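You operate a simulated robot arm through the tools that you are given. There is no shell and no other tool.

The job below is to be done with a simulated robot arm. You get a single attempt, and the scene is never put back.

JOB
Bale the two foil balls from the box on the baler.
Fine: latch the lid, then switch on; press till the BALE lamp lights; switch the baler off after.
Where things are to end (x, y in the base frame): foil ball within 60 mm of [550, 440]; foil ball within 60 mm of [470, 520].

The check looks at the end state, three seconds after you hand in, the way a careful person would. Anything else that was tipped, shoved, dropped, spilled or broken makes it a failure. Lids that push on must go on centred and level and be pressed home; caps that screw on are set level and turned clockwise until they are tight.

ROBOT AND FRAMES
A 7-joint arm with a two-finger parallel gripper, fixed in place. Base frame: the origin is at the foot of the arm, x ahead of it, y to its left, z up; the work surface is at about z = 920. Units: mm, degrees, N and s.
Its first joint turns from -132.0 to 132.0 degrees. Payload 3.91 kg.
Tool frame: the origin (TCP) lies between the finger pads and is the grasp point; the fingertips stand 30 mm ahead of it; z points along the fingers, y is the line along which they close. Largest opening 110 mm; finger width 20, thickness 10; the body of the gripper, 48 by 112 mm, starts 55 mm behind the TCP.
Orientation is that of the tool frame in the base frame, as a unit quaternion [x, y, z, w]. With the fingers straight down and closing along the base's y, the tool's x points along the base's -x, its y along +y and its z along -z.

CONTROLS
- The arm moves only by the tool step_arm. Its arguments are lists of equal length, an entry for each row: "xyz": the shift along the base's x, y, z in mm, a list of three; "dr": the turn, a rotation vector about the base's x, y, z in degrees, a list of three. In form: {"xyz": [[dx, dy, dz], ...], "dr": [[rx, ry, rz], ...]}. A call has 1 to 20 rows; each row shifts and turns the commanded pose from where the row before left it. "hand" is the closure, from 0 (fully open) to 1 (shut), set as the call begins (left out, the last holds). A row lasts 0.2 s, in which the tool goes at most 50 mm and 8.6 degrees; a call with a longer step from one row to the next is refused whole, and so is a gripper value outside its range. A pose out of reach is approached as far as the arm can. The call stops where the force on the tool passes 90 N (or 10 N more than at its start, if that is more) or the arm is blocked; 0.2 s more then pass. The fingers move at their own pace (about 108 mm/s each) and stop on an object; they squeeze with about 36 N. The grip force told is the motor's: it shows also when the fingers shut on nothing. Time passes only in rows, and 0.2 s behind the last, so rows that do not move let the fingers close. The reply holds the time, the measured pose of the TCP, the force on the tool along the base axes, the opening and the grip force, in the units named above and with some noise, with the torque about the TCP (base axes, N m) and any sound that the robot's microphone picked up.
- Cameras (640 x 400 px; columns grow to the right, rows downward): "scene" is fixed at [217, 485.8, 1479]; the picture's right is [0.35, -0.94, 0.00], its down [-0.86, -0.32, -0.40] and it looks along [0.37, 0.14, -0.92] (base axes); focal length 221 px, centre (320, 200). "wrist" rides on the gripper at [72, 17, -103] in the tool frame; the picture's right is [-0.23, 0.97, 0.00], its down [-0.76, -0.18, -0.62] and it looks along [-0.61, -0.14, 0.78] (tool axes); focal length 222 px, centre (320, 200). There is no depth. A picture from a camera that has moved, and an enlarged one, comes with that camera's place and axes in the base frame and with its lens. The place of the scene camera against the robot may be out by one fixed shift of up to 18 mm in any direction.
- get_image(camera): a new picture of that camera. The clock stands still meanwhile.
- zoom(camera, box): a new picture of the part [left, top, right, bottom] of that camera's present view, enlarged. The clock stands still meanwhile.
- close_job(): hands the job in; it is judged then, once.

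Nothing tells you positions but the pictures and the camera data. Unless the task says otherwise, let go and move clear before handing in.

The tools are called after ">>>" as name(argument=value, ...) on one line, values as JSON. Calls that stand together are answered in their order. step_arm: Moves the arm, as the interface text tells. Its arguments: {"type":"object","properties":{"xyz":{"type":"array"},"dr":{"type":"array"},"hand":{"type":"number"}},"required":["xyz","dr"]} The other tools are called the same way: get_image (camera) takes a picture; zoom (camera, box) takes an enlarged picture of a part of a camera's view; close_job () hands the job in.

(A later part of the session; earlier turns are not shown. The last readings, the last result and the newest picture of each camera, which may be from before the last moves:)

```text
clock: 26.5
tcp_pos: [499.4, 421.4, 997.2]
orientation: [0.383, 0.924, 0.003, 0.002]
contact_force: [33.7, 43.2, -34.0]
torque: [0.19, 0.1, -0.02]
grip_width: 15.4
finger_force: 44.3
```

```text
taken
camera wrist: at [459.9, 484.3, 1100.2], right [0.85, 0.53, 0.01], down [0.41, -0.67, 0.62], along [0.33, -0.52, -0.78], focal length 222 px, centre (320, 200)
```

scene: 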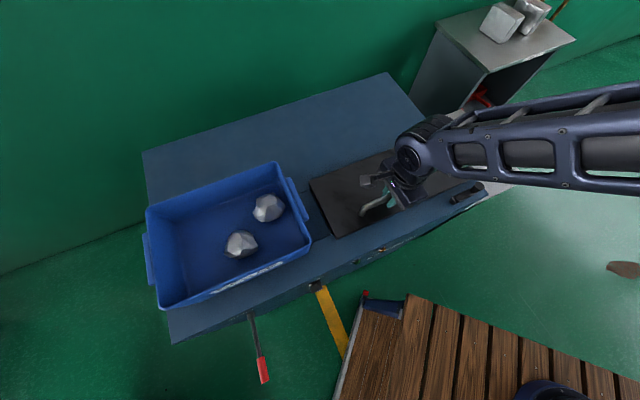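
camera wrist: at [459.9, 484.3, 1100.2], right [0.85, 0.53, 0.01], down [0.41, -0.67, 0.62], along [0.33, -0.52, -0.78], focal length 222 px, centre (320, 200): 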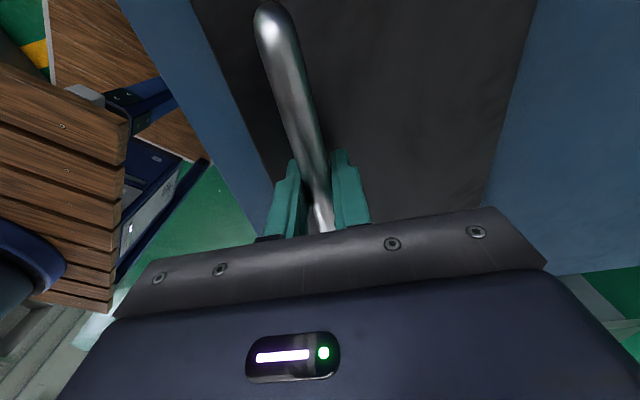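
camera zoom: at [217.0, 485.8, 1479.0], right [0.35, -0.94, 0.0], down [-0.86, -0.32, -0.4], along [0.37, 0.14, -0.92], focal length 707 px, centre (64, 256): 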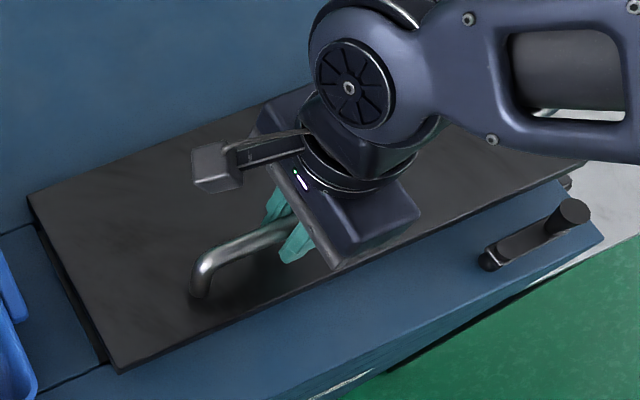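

The lid's front edge is rising and its back edge stays put, so it is hinged at the back. I'll follow the arc (hinge about e2≈790, z≈915), tilting the tool slightly with it.

>>> step_arm(xyz=[[2.85, 2.85, 5.3], [2.85, 2.85, 5.3], [2.85, 2.85, 5.3], [0, 0, 0]], dr=[[-1.18, 1.18, 0], [-1.18, 1.18, 0], [-1.18, 1.18, 0], [0, 0, 0]], hand=1)

>>> zoom(camera="scene", box=[300, 120, 500, 245])

```text
clock: 27.5
tcp_pos: [505.7, 427.5, 1012.9]
orientation: [0.383, 0.923, -0.038, -0.016]
contact_force: [-1.1, -5.6, -8.8]
torque: [-0.7, -0.45, -0.05]
grip_width: 15.6
finger_force: 45.6
```

```text
3.20 times, centred on (400, 182) of scene
camera zoom: at [217.0, 485.8, 1479.0], right [0.35, -0.94, 0.0], down [-0.86, -0.32, -0.4], along [0.37, 0.14, -0.92], focal length 707 px, centre (64, 256)
```

zoom: 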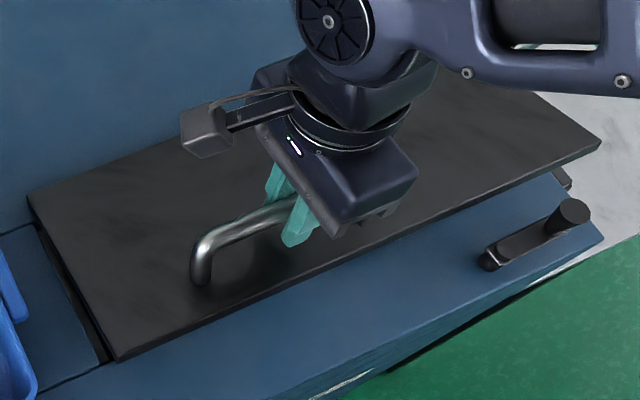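

Forces are low and the lid follows. I'll continue to about 40°.

>>> step_arm(xyz=[[3.0, 3.0, 5.6], [3.0, 3.0, 5.5], [3.15, 3.15, 5.4], [3.2, 3.2, 5.2], [3.5, 3.5, 4.9], [3.65, 3.65, 4.7], [3.75, 3.75, 4.5], [3.85, 3.85, 4.3], [3.85, 3.85, 4.1], [3.95, 3.95, 4.0], [0, 0, 0]], dr=[[-0.88, 0.88, 0], [-0.88, 0.88, 0], [-0.88, 0.88, 0], [-0.88, 0.88, 0], [-0.59, 0.59, 0], [-0.59, 0.59, 0], [-0.59, 0.59, 0], [-0.59, 0.59, 0], [-0.59, 0.59, 0], [-0.59, 0.59, 0], [0, 0, 0]], hand=1)

>>> zoom(camera="scene", box=[300, 120, 500, 245])

```text
clock: 29.9
tcp_pos: [540.1, 461.7, 1062.0]
orientation: [0.379, 0.917, -0.116, -0.048]
contact_force: [-7.6, -18.7, 23.3]
torque: [-0.26, -0.3, -0.16]
grip_width: 15.7
finger_force: 45.5
```

```text
3.20 times, centred on (400, 182) of scene
camera zoom: at [217.0, 485.8, 1479.0], right [0.35, -0.94, 0.0], down [-0.86, -0.32, -0.4], along [0.37, 0.14, -0.92], focal length 707 px, centre (64, 256)
```

zoom: 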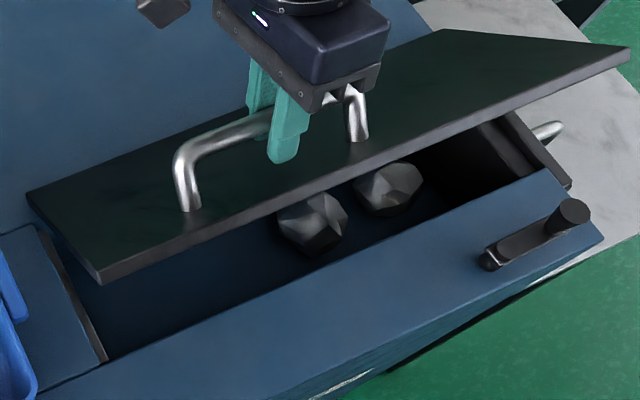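

The lid is open about 40°, and two foil balls are visible inside the chamber. I'll check the whole scene.

>>> get_image(camera="scene")

>>> zoom(camera="scene", box=[370, 150, 466, 210])

>>> get_image(camera="wrist")

```text
taken
```

scene: 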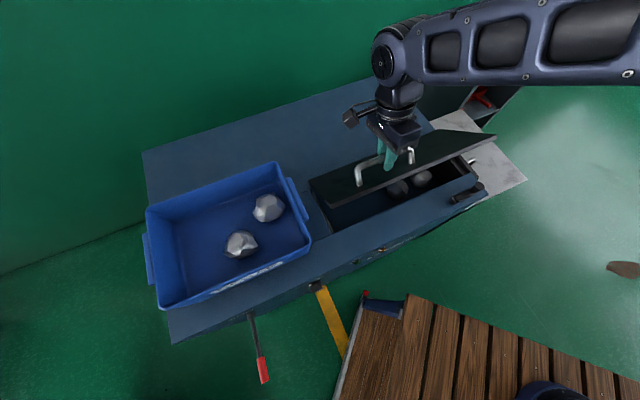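

```text
6.67 times, centred on (418, 180) of scene
camera zoom: at [217.0, 485.8, 1479.0], right [0.35, -0.94, 0.0], down [-0.86, -0.32, -0.4], along [0.37, 0.14, -0.92], focal length 1472 px, centre (-333, 333)
```

zoom: 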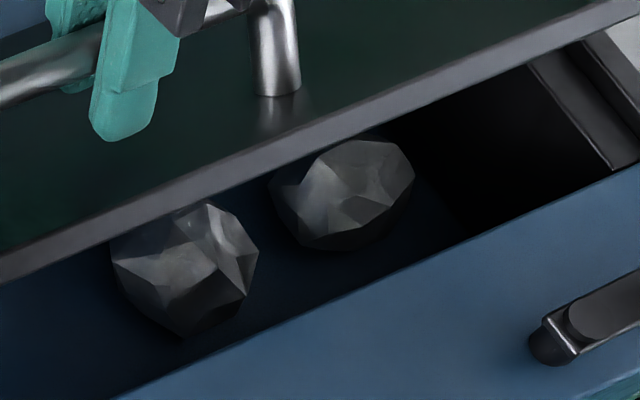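

```text
taken
camera wrist: at [519.8, 544.2, 1157.7], right [0.83, 0.51, -0.24], down [0.53, -0.55, 0.65], along [0.19, -0.66, -0.72], focal length 222 px, centre (320, 200)
```

wrist: 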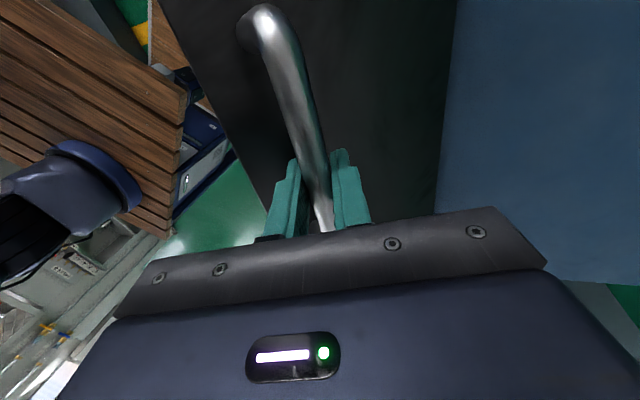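

Besides the two balls in the box, two others already lie in the chamber at about [587, 378] and [651, 315], and the places I need to fill are to their left. I'll keep opening the lid, with a slightly larger arc radius.

>>> step_arm(xyz=[[3.6, 3.6, 5.2], [4.1, 4.1, 3.8], [4.4, 4.4, 3.3], [4.5, 4.5, 2.8], [4.6, 4.6, 2.8], [4.65, 4.65, 2.5], [4.65, 4.65, 2.2], [4.7, 4.7, 1.8], [0, 0, 0]], dr=[[-0.53, 0.53, 0], [-0.53, 0.53, 0], [-0.53, 0.53, 0], [-0.53, 0.53, 0], [-0.35, 0.35, 0], [-0.35, 0.35, 0], [-0.35, 0.35, 0], [-0.35, 0.35, 0], [0, 0, 0]], hand=1)

>>> get_image(camera="scene")

```text
clock: 31.9
tcp_pos: [578.6, 498.9, 1085.7]
orientation: [0.377, 0.91, -0.158, -0.065]
contact_force: [4.7, 2.5, -34.5]
torque: [-0.18, -0.28, -0.83]
grip_width: 15.9
finger_force: 44.8
```

```text
taken
```

scene: 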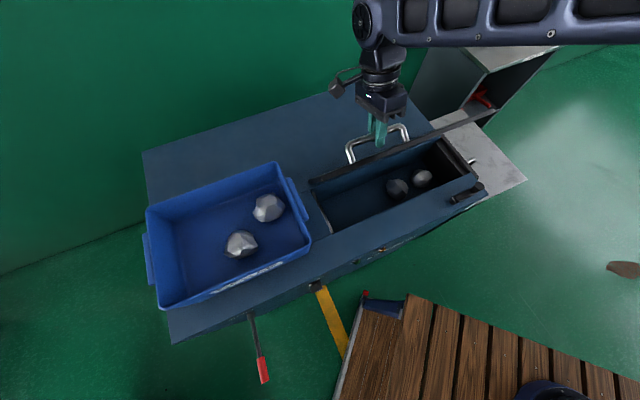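

The lid is now about 60° open. I'll continue toward vertical with a flatter arc.

>>> step_arm(xyz=[[4.97, 4.97, -0.4], [4.97, 4.97, 0.2], [4.97, 4.97, 0.4], [4.97, 4.97, 0.4], [4.88, 4.88, 0], [4.88, 4.88, -0.2], [4.88, 4.88, -0.2], [4.88, 4.88, -0.3], [0, 0, 0]], dr=[[-0.35, 0.35, 0], [-0.35, 0.35, 0], [-0.35, 0.35, 0], [-0.35, 0.35, 0], [-0.35, 0.35, 0], [-0.35, 0.35, 0], [-0.35, 0.35, 0], [-0.35, 0.35, 0], [0, 0, 0]], hand=1)

>>> get_image(camera="scene")

```text
clock: 33.9
tcp_pos: [616.1, 536.7, 1085.3]
orientation: [0.374, 0.905, -0.189, -0.078]
contact_force: [1.7, 0.1, 14.5]
torque: [-0.36, -0.38, -0.81]
grip_width: 15.9
finger_force: 45.3
```

```text
taken
```

scene: 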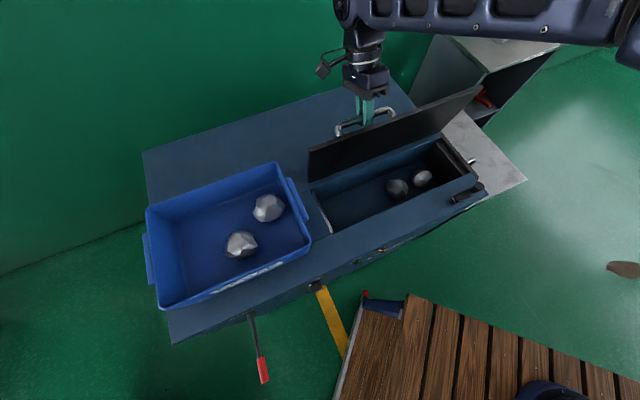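

The forces are mild and the lid is about 80° open. I'll go past vertical to around 100° and watch for a stop.

>>> step_arm(xyz=[[4.77, 4.77, -0.3], [4.77, 4.77, -0.6], [4.77, 4.77, -0.9], [4.77, 4.77, -1.3], [0, 0, 0]], dr=[[0, 0, 0], [0, 0, 0], [0, 0, 0], [0, 0, 0], [0, 0, 0]], hand=1)

>>> get_image(camera="scene")

```text
clock: 35.1
tcp_pos: [634.6, 557.0, 1082.2]
orientation: [0.375, 0.904, -0.19, -0.079]
contact_force: [-6.9, -6.8, -34.5]
torque: [-0.23, -0.3, -0.81]
grip_width: 16.1
finger_force: 45.2
```

```text
taken
```

scene: 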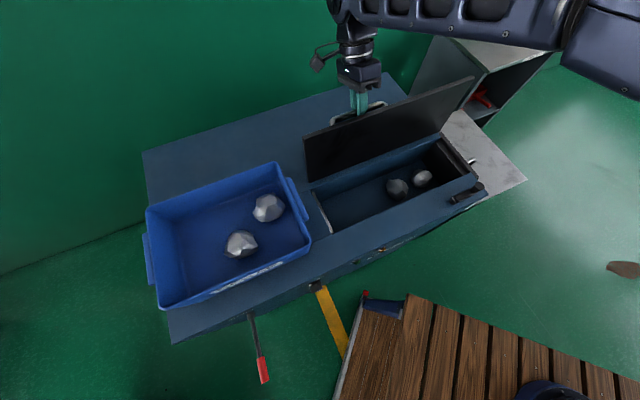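

>>> step_arm(xyz=[[4.45, 4.45, -2.8], [4.45, 4.45, -2.9], [4.45, 4.45, -3.2], [4.45, 4.45, -3.4], [0, 0, 0]], dr=[[0, 0, 0], [0, 0, 0], [0, 0, 0], [0, 0, 0], [0, 0, 0]], hand=1)

>>> get_image(camera="scene")

```text
clock: 36.3
tcp_pos: [653.8, 575.9, 1071.4]
orientation: [0.375, 0.905, -0.187, -0.077]
contact_force: [5.0, 3.8, 9.4]
torque: [-0.36, -0.37, -0.38]
grip_width: 15.6
finger_force: 45.5
```

```text
taken
```

scene: 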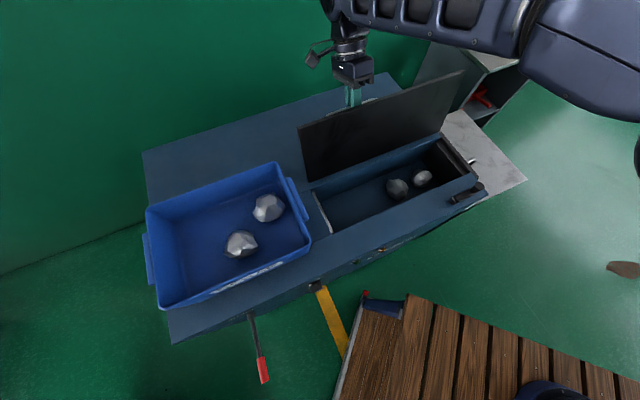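

About 100° and no stop yet. I'll go on to about 110°.

>>> step_arm(xyz=[[4.2, 4.2, -3.0], [4.15, 4.15, -3.2], [4.1, 4.1, -3.4], [4.0, 4.0, -3.6], [0, 0, 0]], dr=[[0, 0, 0], [0, 0, 0], [0, 0, 0], [0, 0, 0], [0, 0, 0]], hand=1)

>>> get_image(camera="scene")

```text
clock: 37.0
tcp_pos: [659.5, 580.6, 1067.4]
orientation: [0.373, 0.904, -0.194, -0.081]
contact_force: [-42.2, -48.4, 19.4]
torque: [-0.39, 0.45, -0.6]
grip_width: 15.5
finger_force: 45.5
stopped in row 3: the force on the tool passed its limit at 94 N (the readings are from after the stop); the commanded pose is now the measured one
```

```text
taken
```

scene: 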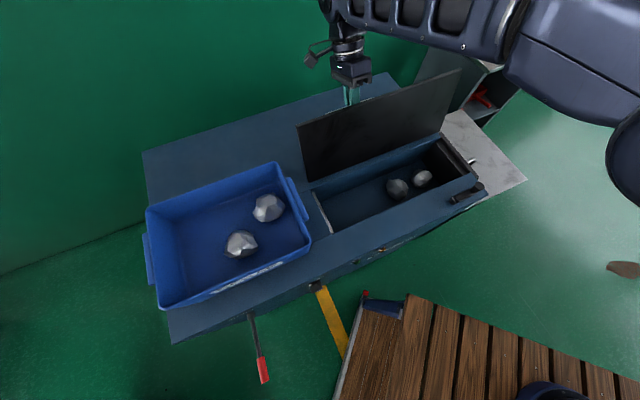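

The lid has reached its stop at about 103°, past vertical, so gravity should hold it. I'll ease off, open the fingers only a little and withdraw along the tool axis.

>>> step_arm(xyz=[[-1.0, -1.0, 0], [-0.8, -0.8, 0], [0, 0, 0]], dr=[[0, 0, 0], [0, 0, 0], [0, 0, 0]], hand=1)

>>> step_arm(xyz=[[0, 0, 0], [0, 0, 0]], dr=[[0, 0, 0], [0, 0, 0]], hand=0.81)

>>> get_image(camera="wrist")

>>> zoom(camera="scene", box=[300, 60, 480, 180])

```text
clock: 37.8
tcp_pos: [658.1, 581.4, 1068.0]
orientation: [0.374, 0.904, -0.191, -0.08]
contact_force: [-21.3, -25.2, 39.0]
torque: [-1.05, -0.29, -0.24]
grip_width: 15.7
finger_force: 45.4
```

```text
clock: 38.4
tcp_pos: [660.1, 581.0, 1064.7]
orientation: [0.373, 0.904, -0.193, -0.081]
contact_force: [-2.3, -1.4, 0.6]
torque: [-0.03, 0.01, -0.05]
grip_width: 22.0
finger_force: 1.7
```

```text
taken
camera wrist: at [648.7, 673.5, 1151.5], right [0.79, 0.47, -0.4], down [0.6, -0.47, 0.64], along [0.11, -0.75, -0.66], focal length 222 px, centre (320, 200)
```

wrist: 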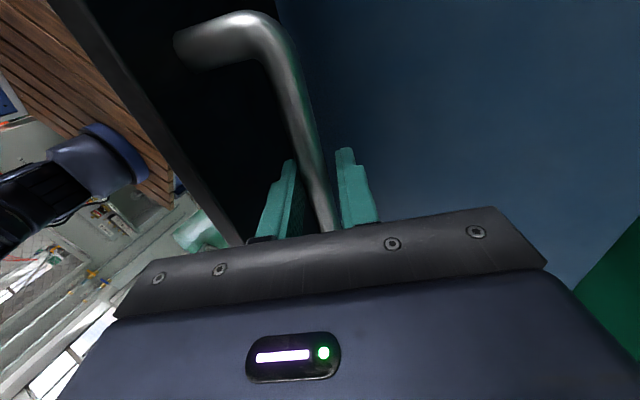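

```text
3.33 times, centred on (390, 120) of scene
camera zoom: at [217.0, 485.8, 1479.0], right [0.35, -0.94, 0.0], down [-0.86, -0.32, -0.4], along [0.37, 0.14, -0.92], focal length 736 px, centre (87, 467)
```

zoom: 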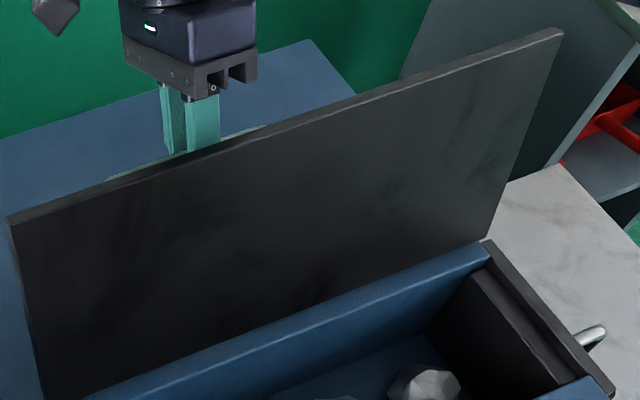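

The grip is free. I'll withdraw along the tool axis.

>>> step_arm(xyz=[[2.2, 2.2, 7.4], [2.8, 2.8, 9.2], [5.6, 5.6, 18.4], [7, 7, 23], [0, 0, 40], [0, 0, 40], [0, 0, 0]], dr=[[0, 0, 0], [0, 0, 0], [0, 0, 0], [0, 0, 0], [0, 0, 0], [0, 0, 0], [0, 0, 0]], hand=0.81)

>>> get_image(camera="scene")

>>> get_image(camera="wrist")

```text
clock: 40.0
tcp_pos: [676.5, 597.8, 1202.7]
orientation: [0.374, 0.904, -0.192, -0.08]
contact_force: [-0.5, -0.5, 0.0]
torque: [0.01, -0.01, 0.01]
grip_width: 20.6
finger_force: 0.0
```

```text
taken
```

scene: 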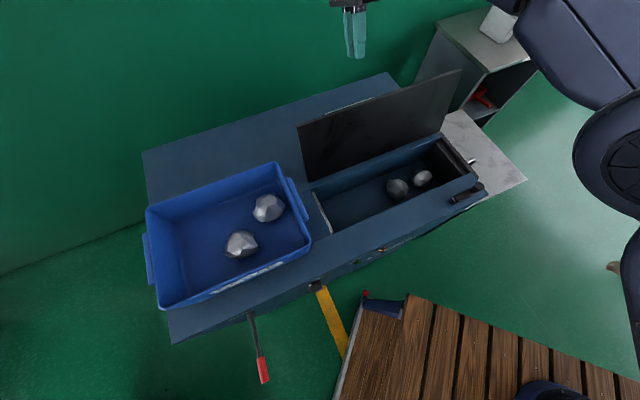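

```text
taken
camera wrist: at [666.0, 690.6, 1290.7], right [0.79, 0.47, -0.4], down [0.6, -0.47, 0.64], along [0.11, -0.75, -0.66], focal length 222 px, centre (320, 200)
```

wrist: 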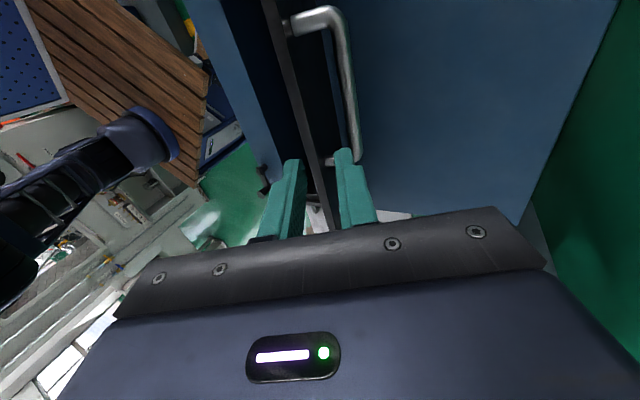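

The lid stays open by itself. I'll look into the chamber and box more closely.

>>> zoom(camera="scene", box=[295, 120, 487, 240])

>>> zoom(camera="scene", box=[130, 150, 322, 270])

```text
3.33 times, centred on (391, 180) of scene
camera zoom: at [217.0, 485.8, 1479.0], right [0.35, -0.94, 0.0], down [-0.86, -0.32, -0.4], along [0.37, 0.14, -0.92], focal length 736 px, centre (83, 267)
```

zoom: 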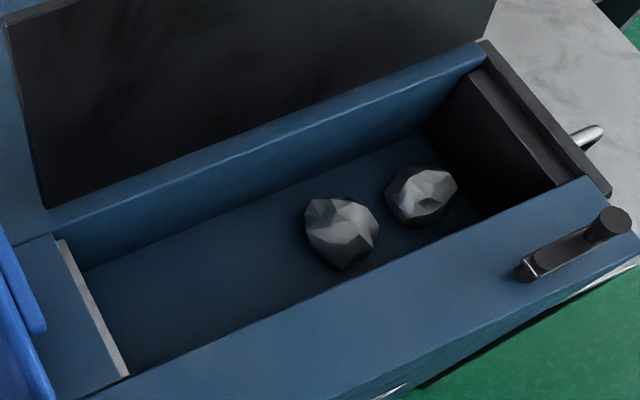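

```text
3.33 times, centred on (226, 210) of scene
camera zoom: at [217.0, 485.8, 1479.0], right [0.35, -0.94, 0.0], down [-0.86, -0.32, -0.4], along [0.37, 0.14, -0.92], focal length 736 px, centre (633, 167)
```

zoom: 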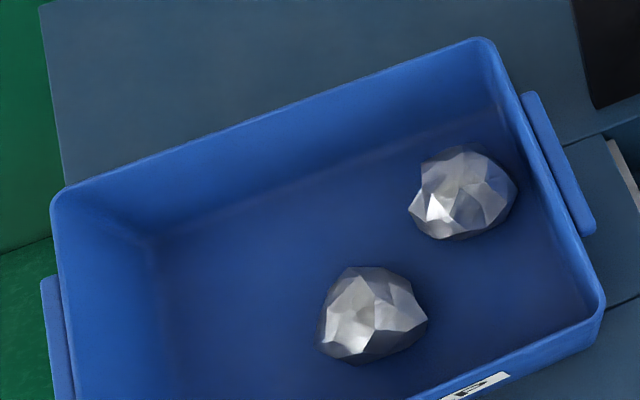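

The chamber is fairly deep and has a ram plate at its left end. I'll bring the wrist camera upright over the chamber to measure depths.

>>> step_arm(xyz=[[-31.4, -18.3, 0], [-31.4, -18.3, 0], [-31.4, -18.3, 0], [-31.4, -18.3, -10], [-31.4, -18.3, -15], [-31.4, -18.3, -15], [0, 0, 0]], dr=[[2.83, -2.83, 0], [2.83, -2.83, 0], [2.83, -2.83, 0], [2.83, -2.83, 0], [2.83, -2.83, 0], [2.83, -2.83, 0], [0, 0, 0]], hand=0)

>>> get_image(camera="wrist")

>>> zoom(camera="wrist", box=[200, 0, 440, 150])

```text
clock: 41.6
tcp_pos: [488.1, 489.0, 1162.5]
orientation: [0.382, 0.924, 0.0, -0.001]
contact_force: [-0.8, -0.6, -0.2]
torque: [0.0, 0.02, 0.02]
grip_width: 110.0
finger_force: 0.0
```

```text
taken
camera wrist: at [448.2, 552.6, 1266.1], right [0.85, 0.53, 0.0], down [0.41, -0.66, 0.62], along [0.33, -0.53, -0.78], focal length 222 px, centre (320, 200)
```

wrist: 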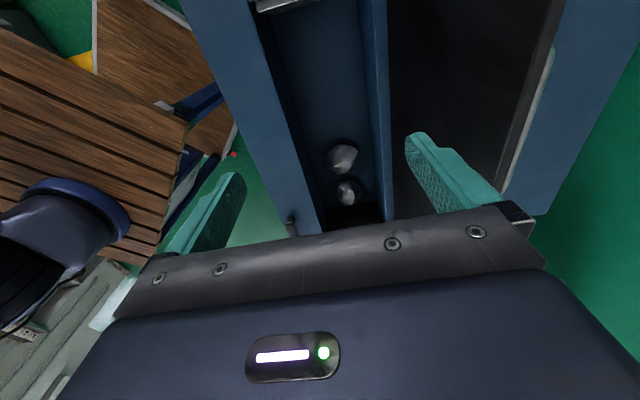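

```text
2.67 times, centred on (320, 75) of wrist
camera zoom: at [448.2, 552.6, 1266.1], right [0.85, 0.53, 0.0], down [0.41, -0.66, 0.62], along [0.33, -0.53, -0.78], focal length 592 px, centre (320, 533)
```

zoom: 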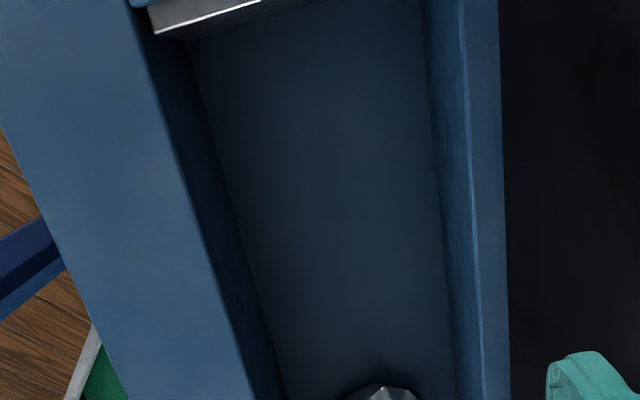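

The chamber floor is at z≈797, the opening runs e2=631–770, and the existing balls are at e1≈158 and 245. My two spots, e1≈75 and −35, are free. Now I'll look into the box from above.

>>> step_arm(xyz=[[-23.8, 28.6, 3], [-23.8, 28.6, 3], [-23.8, 28.6, 3], [-23.8, 28.6, 3], [-23.8, 28.6, 3], [-23.8, 28.6, 3], [-23.8, 28.6, 0], [0, 0, 0]], dr=[[0, 0, 0], [0, 0, 0], [0, 0, 0], [0, 0, 0], [0, 0, 0], [0, 0, 0], [0, 0, 0], [0, 0, 0]], hand=0)

>>> get_image(camera="wrist")

>>> zoom(camera="wrist", box=[200, 0, 440, 150])

```text
clock: 43.4
tcp_pos: [321.8, 689.3, 1179.1]
orientation: [0.382, 0.924, -0.001, -0.001]
contact_force: [0.8, -0.2, 0.1]
torque: [0.04, -0.06, 0.01]
grip_width: 109.8
finger_force: 0.0
```

```text
taken
camera wrist: at [281.9, 751.9, 1283.8], right [0.85, 0.53, 0.0], down [0.41, -0.66, 0.62], along [0.33, -0.53, -0.78], focal length 222 px, centre (320, 200)
```

wrist: 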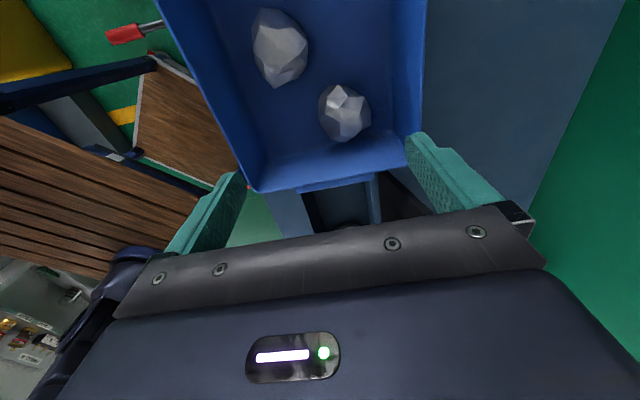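

```text
2.67 times, centred on (320, 75) of wrist
camera zoom: at [281.9, 751.9, 1283.8], right [0.85, 0.53, 0.0], down [0.41, -0.66, 0.62], along [0.33, -0.53, -0.78], focal length 592 px, centre (320, 533)
```

zoom: 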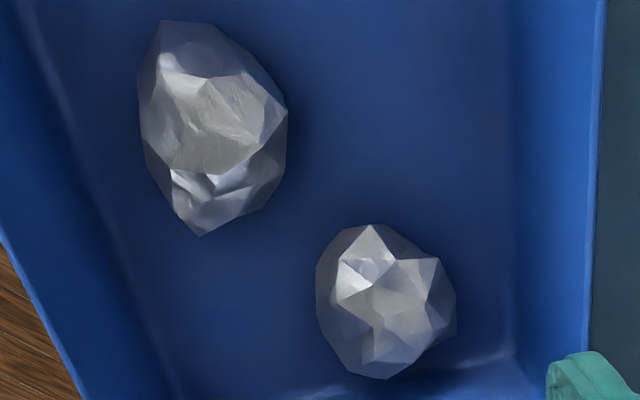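

Ball 1 is at about [364, 685] and ball 2 at about [255, 706], both with centres near z≈966, and the box rim is at z≈1050. I'll position above ball 1.

>>> step_arm(xyz=[[14, -1.4, -25], [14, -1.4, -25], [14.2, -1.3, -25], [0, 0, 0]], dr=[[0, 0, 0], [0, 0, 0], [0, 0, 0], [0, 0, 0]], hand=0.1)

>>> get_image(camera="wrist")

>>> get_image(camera="scene")

```text
clock: 44.4
tcp_pos: [363.5, 684.5, 1106.7]
orientation: [0.382, 0.924, -0.001, -0.001]
contact_force: [-0.5, -0.2, -0.1]
torque: [0.0, -0.03, 0.01]
grip_width: 98.7
finger_force: 0.0
```

```text
taken
camera wrist: at [324.4, 747.9, 1208.7], right [0.85, 0.53, 0.0], down [0.41, -0.66, 0.62], along [0.33, -0.53, -0.78], focal length 222 px, centre (320, 200)
```

wrist: 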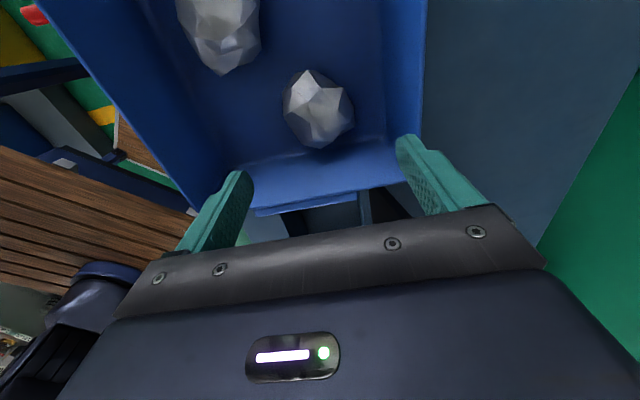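

```text
taken
```

scene: 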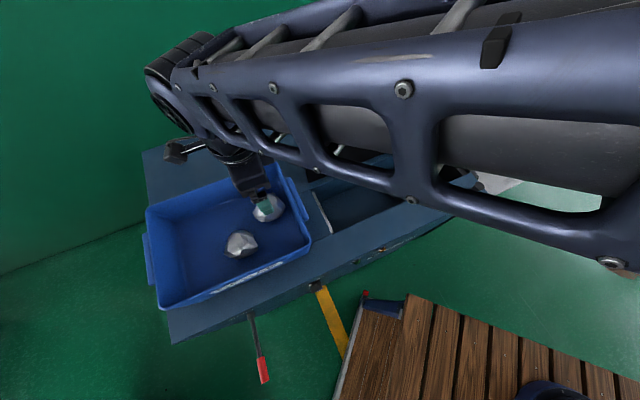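

Ball 1 re-measures at about [361.5, 686.7]. I'll descend around it and close.

>>> step_arm(xyz=[[-1, 1.1, -25], [-1, 1.1, -25], [0, 0, -25], [0, 0, -25], [0, 0, -24], [0, 0, 0]], dr=[[0, 0, 0], [0, 0, 0], [0, 0, 0], [0, 0, 0], [0, 0, 0], [0, 0, 0]], hand=0.1)

>>> get_image(camera="wrist")

```text
clock: 45.8
tcp_pos: [363.3, 686.9, 985.0]
orientation: [0.383, 0.924, 0.002, 0.0]
contact_force: [2.8, -3.1, 53.5]
torque: [-2.14, 1.86, 0.04]
grip_width: 98.6
finger_force: 0.1
```

```text
taken
camera wrist: at [323.1, 750.3, 1088.7], right [0.85, 0.53, 0.0], down [0.41, -0.67, 0.62], along [0.33, -0.53, -0.78], focal length 222 px, centre (320, 200)
```

wrist: 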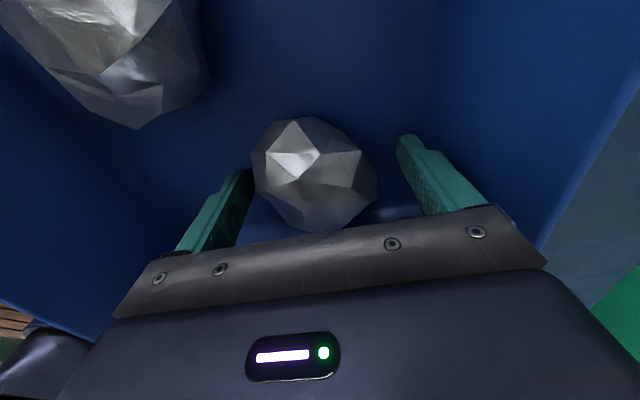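

The front finger touched the ball's side (53 N), since the ball is wider and centred about 5 mm further forward. I'll rise, open fully, shift and come down again.

>>> step_arm(xyz=[[0, 0, 12], [0, 0, 14], [-3.5, -3.5, 0], [0, 0, 0]], dr=[[0, 0, 0], [0, 0, 0], [0, 0, 0], [0, 0, 0]], hand=0)

>>> get_image(camera="wrist")

```text
clock: 46.8
tcp_pos: [358.1, 683.7, 1007.1]
orientation: [0.382, 0.924, -0.001, 0.0]
contact_force: [0.1, -0.8, 0.8]
torque: [-0.01, -0.01, -0.01]
grip_width: 110.3
finger_force: 0.1
```

```text
taken
camera wrist: at [318.8, 747.2, 1110.5], right [0.85, 0.53, 0.0], down [0.42, -0.66, 0.62], along [0.33, -0.53, -0.78], focal length 222 px, centre (320, 200)
```

wrist: 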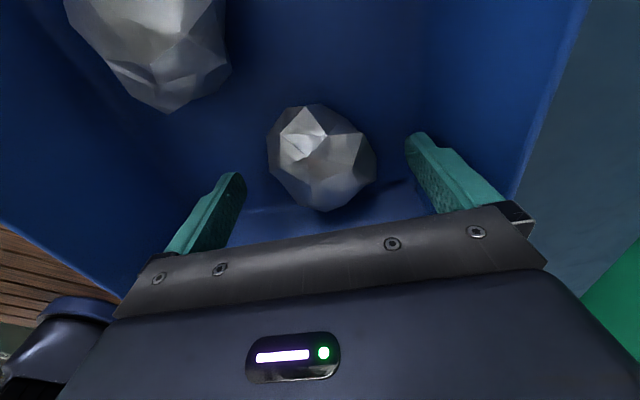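

The ball now sits centred between the fully open fingers. I'll lower and grip.

>>> step_arm(xyz=[[0.7, -0.5, -13], [0.5, -0.3, -12], [0, 0, 0]], dr=[[0, 0, 0], [0, 0, 0], [0, 0, 0]], hand=0)

>>> step_arm(xyz=[[0, 0, 0], [0, 0, 0], [0, 0, 0]], dr=[[0, 0, 0], [0, 0, 0], [0, 0, 0]], hand=1)

>>> get_image(camera="wrist")

```text
clock: 47.6
tcp_pos: [359.4, 683.2, 985.9]
orientation: [0.382, 0.924, 0.001, -0.001]
contact_force: [1.6, 0.5, 35.6]
torque: [-1.48, 1.37, 0.05]
grip_width: 109.1
finger_force: 0.1
```

```text
clock: 48.4
tcp_pos: [357.8, 682.9, 985.6]
orientation: [0.382, 0.924, 0.001, 0.0]
contact_force: [-14.2, -8.8, 58.4]
torque: [-1.16, 1.14, 0.15]
grip_width: 61.0
finger_force: 35.7
```

```text
taken
camera wrist: at [318.5, 745.9, 1088.5], right [0.85, 0.53, 0.0], down [0.42, -0.66, 0.62], along [0.33, -0.53, -0.78], focal length 222 px, centre (320, 200)
```

wrist: 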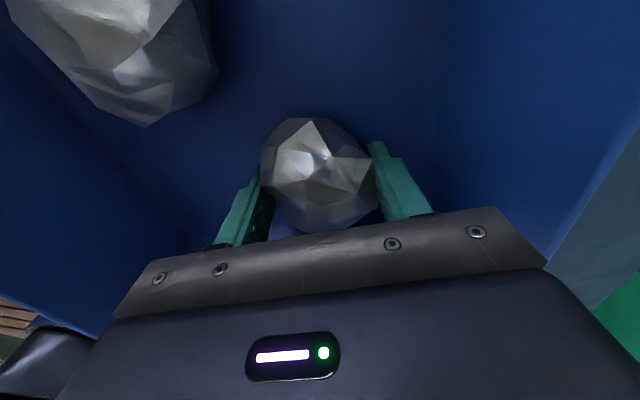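

The grip closed at 61 mm on the ball with the fingertips near the box floor. I'll lift slowly and check that the ball comes along.

>>> step_arm(xyz=[[0, 0, 6], [0, 0, 8], [0, 0, 10], [0, 0, 0]], dr=[[0, 0, 0], [0, 0, 0], [0, 0, 0], [0, 0, 0]], hand=1)

>>> get_image(camera="wrist")

>>> zoom(camera="scene", box=[130, 150, 322, 270])

```text
clock: 49.4
tcp_pos: [359.3, 682.7, 1006.4]
orientation: [0.382, 0.924, -0.001, -0.001]
contact_force: [-0.5, -0.4, -0.5]
torque: [0.01, 0.02, -0.03]
grip_width: 60.8
finger_force: 35.8
```

```text
taken
camera wrist: at [320.2, 746.2, 1109.3], right [0.85, 0.53, 0.0], down [0.41, -0.66, 0.62], along [0.33, -0.53, -0.78], focal length 222 px, centre (320, 200)
```

wrist: 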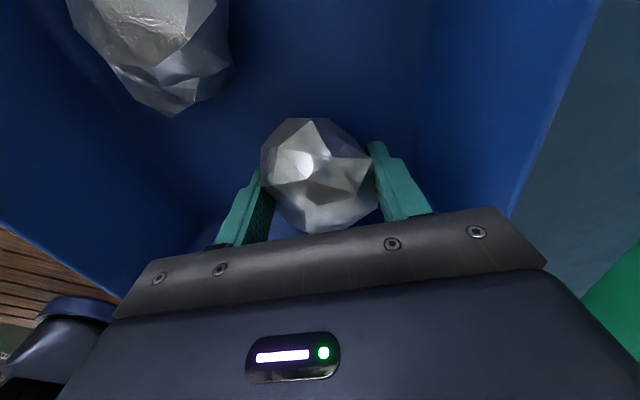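

```text
3.33 times, centred on (226, 210) of scene
camera zoom: at [217.0, 485.8, 1479.0], right [0.35, -0.94, 0.0], down [-0.86, -0.32, -0.4], along [0.37, 0.14, -0.92], focal length 736 px, centre (633, 167)
```

zoom: 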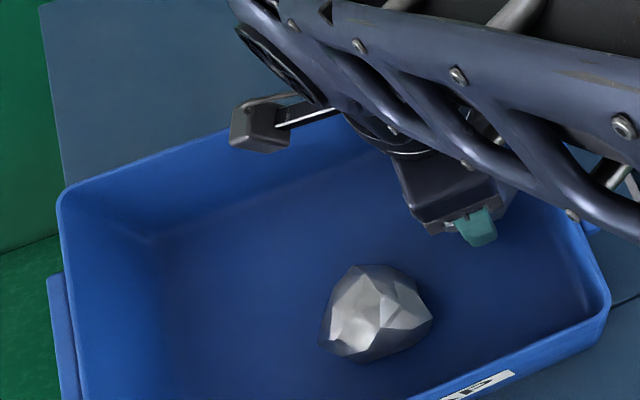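

Ball 1 is held and lifts freely. I'll raise it clear of the box and carry it above its place at about [548, 443].

>>> step_arm(xyz=[[0, 0, 30], [0, 0, 42], [0, 0, 42], [12, -15, 15], [22, -28, 0], [24, -30.5, 0], [24, -30.5, 0], [24, -30.5, 0], [24, -30.5, 0], [24, -30.5, 0], [22, -28, 0], [12.4, -16.2, 0], [0, 0, 0]], dr=[[0, 0, 0], [0, 0, 0], [0, 0, 0], [0, 0, 0], [0, 0, 0], [0, 0, 0], [0, 0, 0], [0, 0, 0], [0, 0, 0], [0, 0, 0], [0, 0, 0], [0, 0, 0], [0, 0, 0]], hand=1)

>>> get_image(camera="wrist")

>>> get_image(camera="scene")

```text
clock: 52.2
tcp_pos: [548.6, 442.9, 1135.9]
orientation: [0.381, 0.924, 0.0, -0.001]
contact_force: [-0.2, -0.3, -1.1]
torque: [0.02, -0.01, -0.01]
grip_width: 60.5
finger_force: 35.3
```

```text
taken
camera wrist: at [509.4, 506.4, 1238.2], right [0.85, 0.53, 0.0], down [0.42, -0.66, 0.62], along [0.33, -0.53, -0.78], focal length 222 px, centre (320, 200)
```

wrist: 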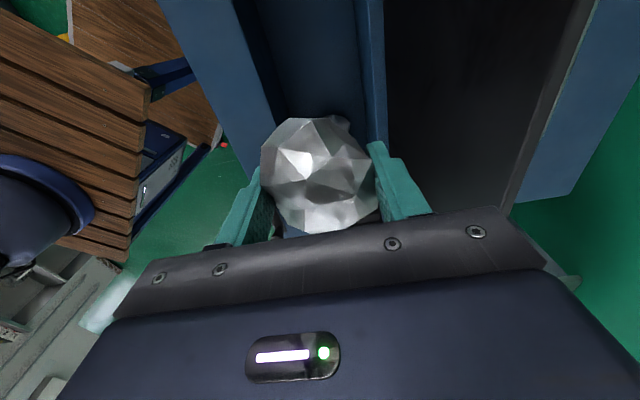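

```text
taken
```

scene: 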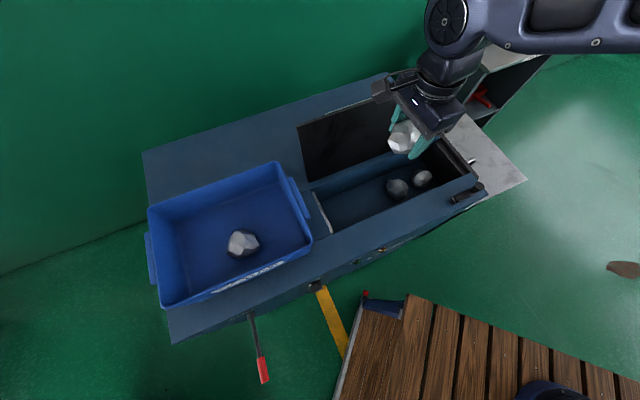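

The ball is above the chamber, centred across it. I'll lower it inside in stages.

>>> step_arm(xyz=[[0, 0, -40], [0, 0, -40], [0, 0, -40], [0, 0, -40], [0, 0, -35], [0, 0, -25], [0, 0, -15], [0, 0, 0]], dr=[[0, 0, 0], [0, 0, 0], [0, 0, 0], [0, 0, 0], [0, 0, 0], [0, 0, 0], [0, 0, 0], [0, 0, 0]], hand=1)

>>> get_image(camera="wrist")

>>> zoom(camera="scene", box=[295, 100, 487, 220])

```text
clock: 54.0
tcp_pos: [547.4, 443.5, 899.7]
orientation: [0.382, 0.924, -0.001, 0.0]
contact_force: [-0.2, -0.2, -1.3]
torque: [0.0, -0.01, 0.02]
grip_width: 60.5
finger_force: 36.0
```

```text
taken
camera wrist: at [508.7, 507.3, 1003.7], right [0.85, 0.53, 0.0], down [0.41, -0.66, 0.62], along [0.33, -0.53, -0.78], focal length 222 px, centre (320, 200)
```

wrist: 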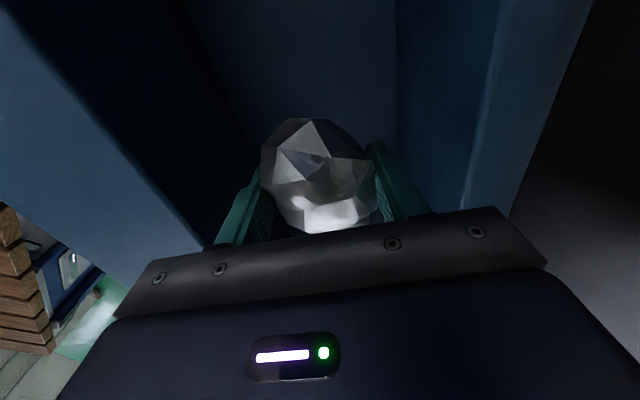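

```text
3.33 times, centred on (391, 160) of scene
camera zoom: at [217.0, 485.8, 1479.0], right [0.35, -0.94, 0.0], down [-0.86, -0.32, -0.4], along [0.37, 0.14, -0.92], focal length 736 px, centre (83, 333)
```

zoom: 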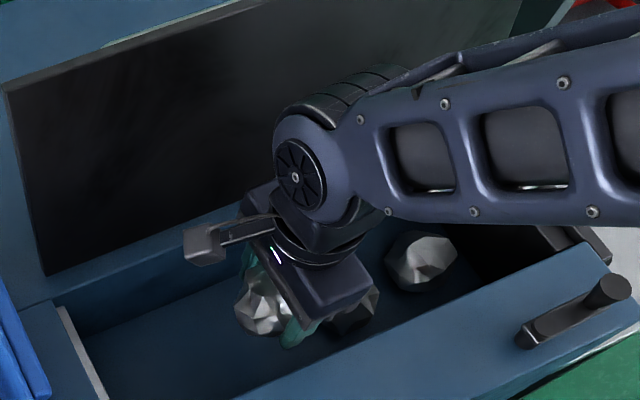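

>>> step_arm(xyz=[[0, 0, -6], [0, 0, -6], [0, 0, -6], [0, 0, 0]], dr=[[0, 0, 0], [0, 0, 0], [0, 0, 0], [0, 0, 0]], hand=1)

>>> step_arm(xyz=[[0, 0, -4], [0, 0, -4], [0, 0, 0]], dr=[[0, 0, 0], [0, 0, 0], [0, 0, 0]], hand=1)

```text
clock: 55.0
tcp_pos: [548.1, 443.2, 883.4]
orientation: [0.382, 0.924, -0.001, 0.0]
contact_force: [-0.6, 0.8, -0.4]
torque: [0.01, -0.01, -0.01]
grip_width: 60.5
finger_force: 35.6
```

```text
clock: 55.8
tcp_pos: [548.4, 443.5, 875.2]
orientation: [0.381, 0.924, -0.001, -0.001]
contact_force: [-0.4, 0.6, -0.3]
torque: [0.02, 0.03, 0.03]
grip_width: 60.3
finger_force: 36.4
```

>>> step_arm(xyz=[[0, 0, -4], [0, 0, -4], [0, 0, 0]], dr=[[0, 0, 0], [0, 0, 0], [0, 0, 0]], hand=1)

>>> step_arm(xyz=[[0, 0, -4], [0, 0, -3], [0, 0, 0]], dr=[[0, 0, 0], [0, 0, 0], [0, 0, 0]], hand=1)

>>> zoom(camera="scene", box=[295, 100, 487, 220])

>>> get_image(camera="wrist")

```text
clock: 56.6
tcp_pos: [549.0, 443.2, 867.4]
orientation: [0.383, 0.924, 0.0, 0.0]
contact_force: [-0.3, 0.1, -0.1]
torque: [-0.02, -0.01, 0.01]
grip_width: 60.1
finger_force: 35.9
```

```text
clock: 57.4
tcp_pos: [548.1, 441.9, 859.9]
orientation: [0.383, 0.924, -0.001, 0.0]
contact_force: [0.2, -0.6, -1.0]
torque: [0.03, 0.0, -0.02]
grip_width: 60.3
finger_force: 36.6
```

```text
3.33 times, centred on (391, 160) of scene
camera zoom: at [217.0, 485.8, 1479.0], right [0.35, -0.94, 0.0], down [-0.86, -0.32, -0.4], along [0.37, 0.14, -0.92], focal length 736 px, centre (83, 333)
```

zoom: 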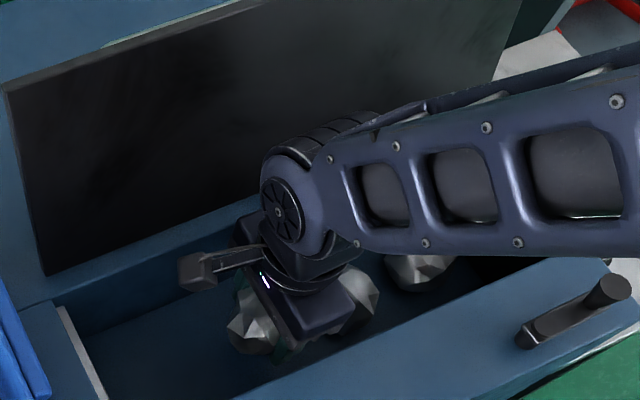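

```text
taken
camera wrist: at [508.5, 506.5, 962.8], right [0.85, 0.53, 0.0], down [0.41, -0.66, 0.62], along [0.33, -0.53, -0.78], focal length 222 px, centre (320, 200)
```

wrist: 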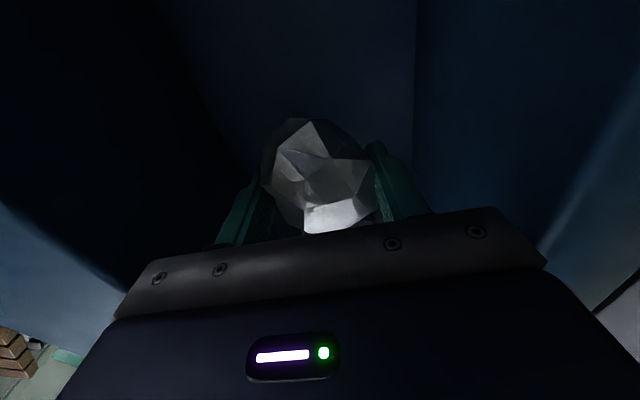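

>>> step_arm(xyz=[[0, 0, -3], [0, 0, -3], [0, 0, 0]], dr=[[0, 0, 0], [0, 0, 0], [0, 0, 0]], hand=1)

>>> step_arm(xyz=[[0, 0, -3], [0, 0, -3], [0, 0, 0]], dr=[[0, 0, 0], [0, 0, 0], [0, 0, 0]], hand=1)

```text
clock: 58.2
tcp_pos: [547.8, 442.8, 853.4]
orientation: [0.382, 0.924, 0.0, 0.0]
contact_force: [-0.4, 0.6, -1.1]
torque: [0.04, 0.01, 0.03]
grip_width: 60.1
finger_force: 35.4
```

```text
clock: 59.0
tcp_pos: [547.9, 443.5, 846.4]
orientation: [0.382, 0.924, 0.0, 0.0]
contact_force: [-0.2, -0.3, -1.4]
torque: [-0.01, -0.04, -0.01]
grip_width: 60.0
finger_force: 35.7
```

>>> step_arm(xyz=[[0, 0, -3], [0, 0, -2], [0, 0, 0]], dr=[[0, 0, 0], [0, 0, 0], [0, 0, 0]], hand=1)

>>> step_arm(xyz=[[0, 0, -3], [0, 0, -2], [0, 0, 0]], dr=[[0, 0, 0], [0, 0, 0], [0, 0, 0]], hand=1)

>>> zoom(camera="scene", box=[295, 100, 487, 220])

```text
clock: 59.8
tcp_pos: [546.9, 443.2, 842.9]
orientation: [0.382, 0.924, 0.0, 0.0]
contact_force: [-0.1, 0.8, -0.5]
torque: [-0.01, 0.01, -0.02]
grip_width: 59.9
finger_force: 35.8
```

```text
clock: 60.6
tcp_pos: [547.9, 443.7, 837.6]
orientation: [0.382, 0.924, -0.001, 0.0]
contact_force: [-0.6, 1.1, -0.6]
torque: [0.0, 0.0, 0.01]
grip_width: 59.5
finger_force: 36.2
```

```text
3.33 times, centred on (391, 160) of scene
camera zoom: at [217.0, 485.8, 1479.0], right [0.35, -0.94, 0.0], down [-0.86, -0.32, -0.4], along [0.37, 0.14, -0.92], focal length 736 px, centre (83, 333)
```

zoom: 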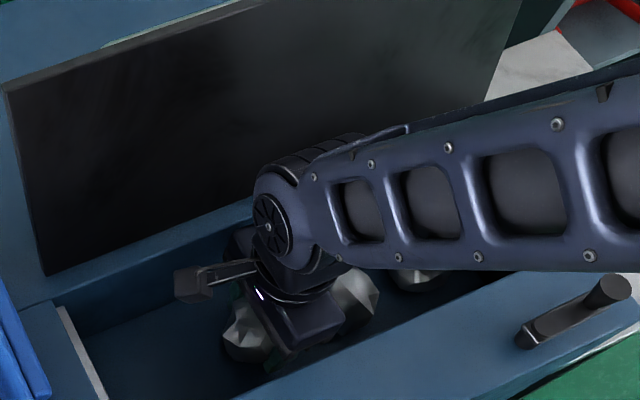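

>>> step_arm(xyz=[[0, 0, -3], [0, 0, -2], [0, 0, 0]], dr=[[0, 0, 0], [0, 0, 0], [0, 0, 0]], hand=1)

>>> step_arm(xyz=[[0, 0, -3], [0, 0, -2], [0, 0, 0]], dr=[[0, 0, 0], [0, 0, 0], [0, 0, 0]], hand=1)

>>> get_image(camera="wrist")

```text
clock: 61.4
tcp_pos: [548.0, 443.7, 832.0]
orientation: [0.382, 0.924, -0.001, 0.0]
contact_force: [-0.6, -0.5, -0.5]
torque: [0.0, -0.02, 0.0]
grip_width: 59.8
finger_force: 36.0
```

```text
clock: 62.2
tcp_pos: [547.9, 444.8, 830.1]
orientation: [0.381, 0.924, 0.001, -0.001]
contact_force: [-8.1, -6.8, 61.5]
torque: [-1.51, 1.25, -0.34]
grip_width: 57.2
finger_force: 36.2
```

```text
taken
camera wrist: at [508.8, 507.0, 933.5], right [0.85, 0.53, 0.0], down [0.41, -0.67, 0.62], along [0.33, -0.53, -0.78], focal length 222 px, centre (320, 200)
```

wrist: 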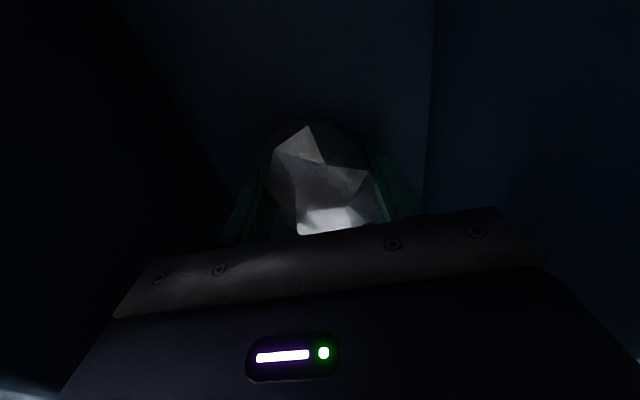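

The fingertips have reached the chamber floor (TCP 830), so the ball is at floor level too. I'll ease up 2 mm, open and withdraw upward.

>>> step_arm(xyz=[[0, 0, 3], [0, 0, 0]], dr=[[0, 0, 0], [0, 0, 0]], hand=1)

>>> step_arm(xyz=[[0, 0, 0], [0, 0, 0], [0, 0, 0]], dr=[[0, 0, 0], [0, 0, 0], [0, 0, 0]], hand=0.15)

>>> get_image(camera="wrist")

```text
clock: 62.8
tcp_pos: [548.7, 444.6, 830.4]
orientation: [0.382, 0.924, 0.0, 0.0]
contact_force: [4.7, 8.0, 17.0]
torque: [0.17, -0.22, 0.12]
grip_width: 57.4
finger_force: 36.0
```

```text
clock: 63.6
tcp_pos: [546.5, 443.4, 829.2]
orientation: [0.382, 0.924, -0.001, 0.0]
contact_force: [0.2, -0.2, 7.6]
torque: [0.26, -0.33, -0.02]
grip_width: 93.5
finger_force: 0.3
```

```text
taken
camera wrist: at [508.9, 506.6, 933.4], right [0.85, 0.53, 0.0], down [0.41, -0.66, 0.62], along [0.33, -0.53, -0.78], focal length 222 px, centre (320, 200)
```

wrist: 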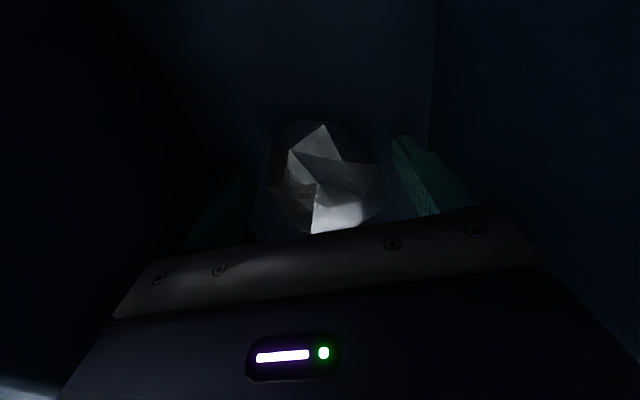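

The ball is released and free of the fingers. I'll go straight up.

>>> step_arm(xyz=[[0, 0, 8], [0, 0, 15], [0, 0, 30], [0, 0, 40], [0, 0, 45], [0, 0, 45], [0, 0, 45], [0, 0, 45], [0, 0, 30], [0, 0, 0]], dr=[[0, 0, 0], [0, 0, 0], [0, 0, 0], [0, 0, 0], [0, 0, 0], [0, 0, 0], [0, 0, 0], [0, 0, 0], [0, 0, 0], [0, 0, 0]], hand=0.15)

>>> get_image(camera="wrist")

>>> get_image(camera="scene")

```text
clock: 65.8
tcp_pos: [548.6, 442.7, 1132.3]
orientation: [0.382, 0.924, 0.0, 0.0]
contact_force: [-0.2, 0.2, -0.2]
torque: [0.01, -0.01, 0.01]
grip_width: 93.4
finger_force: 0.0
```

```text
taken
camera wrist: at [508.4, 506.6, 1236.6], right [0.85, 0.53, 0.0], down [0.41, -0.66, 0.62], along [0.33, -0.53, -0.78], focal length 222 px, centre (320, 200)
```

wrist: 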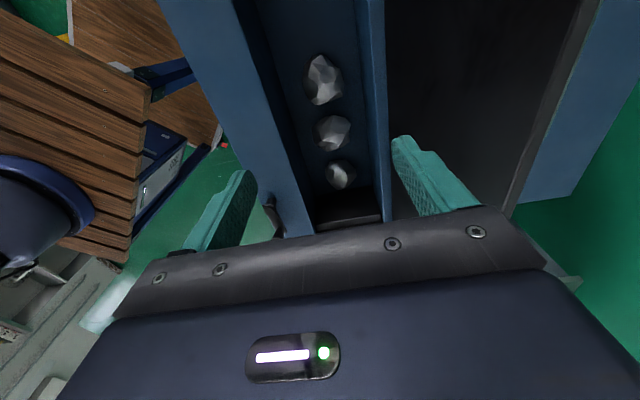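

```text
taken
```

scene: 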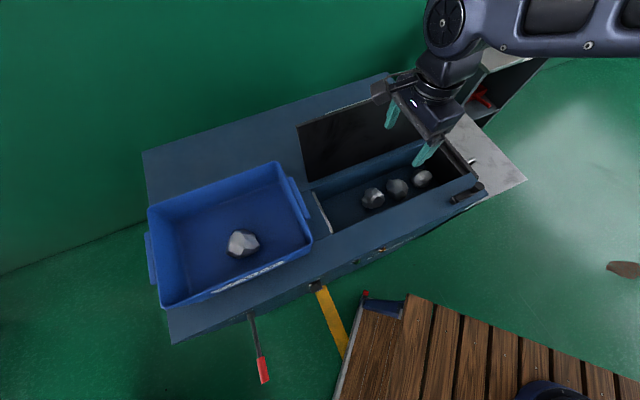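

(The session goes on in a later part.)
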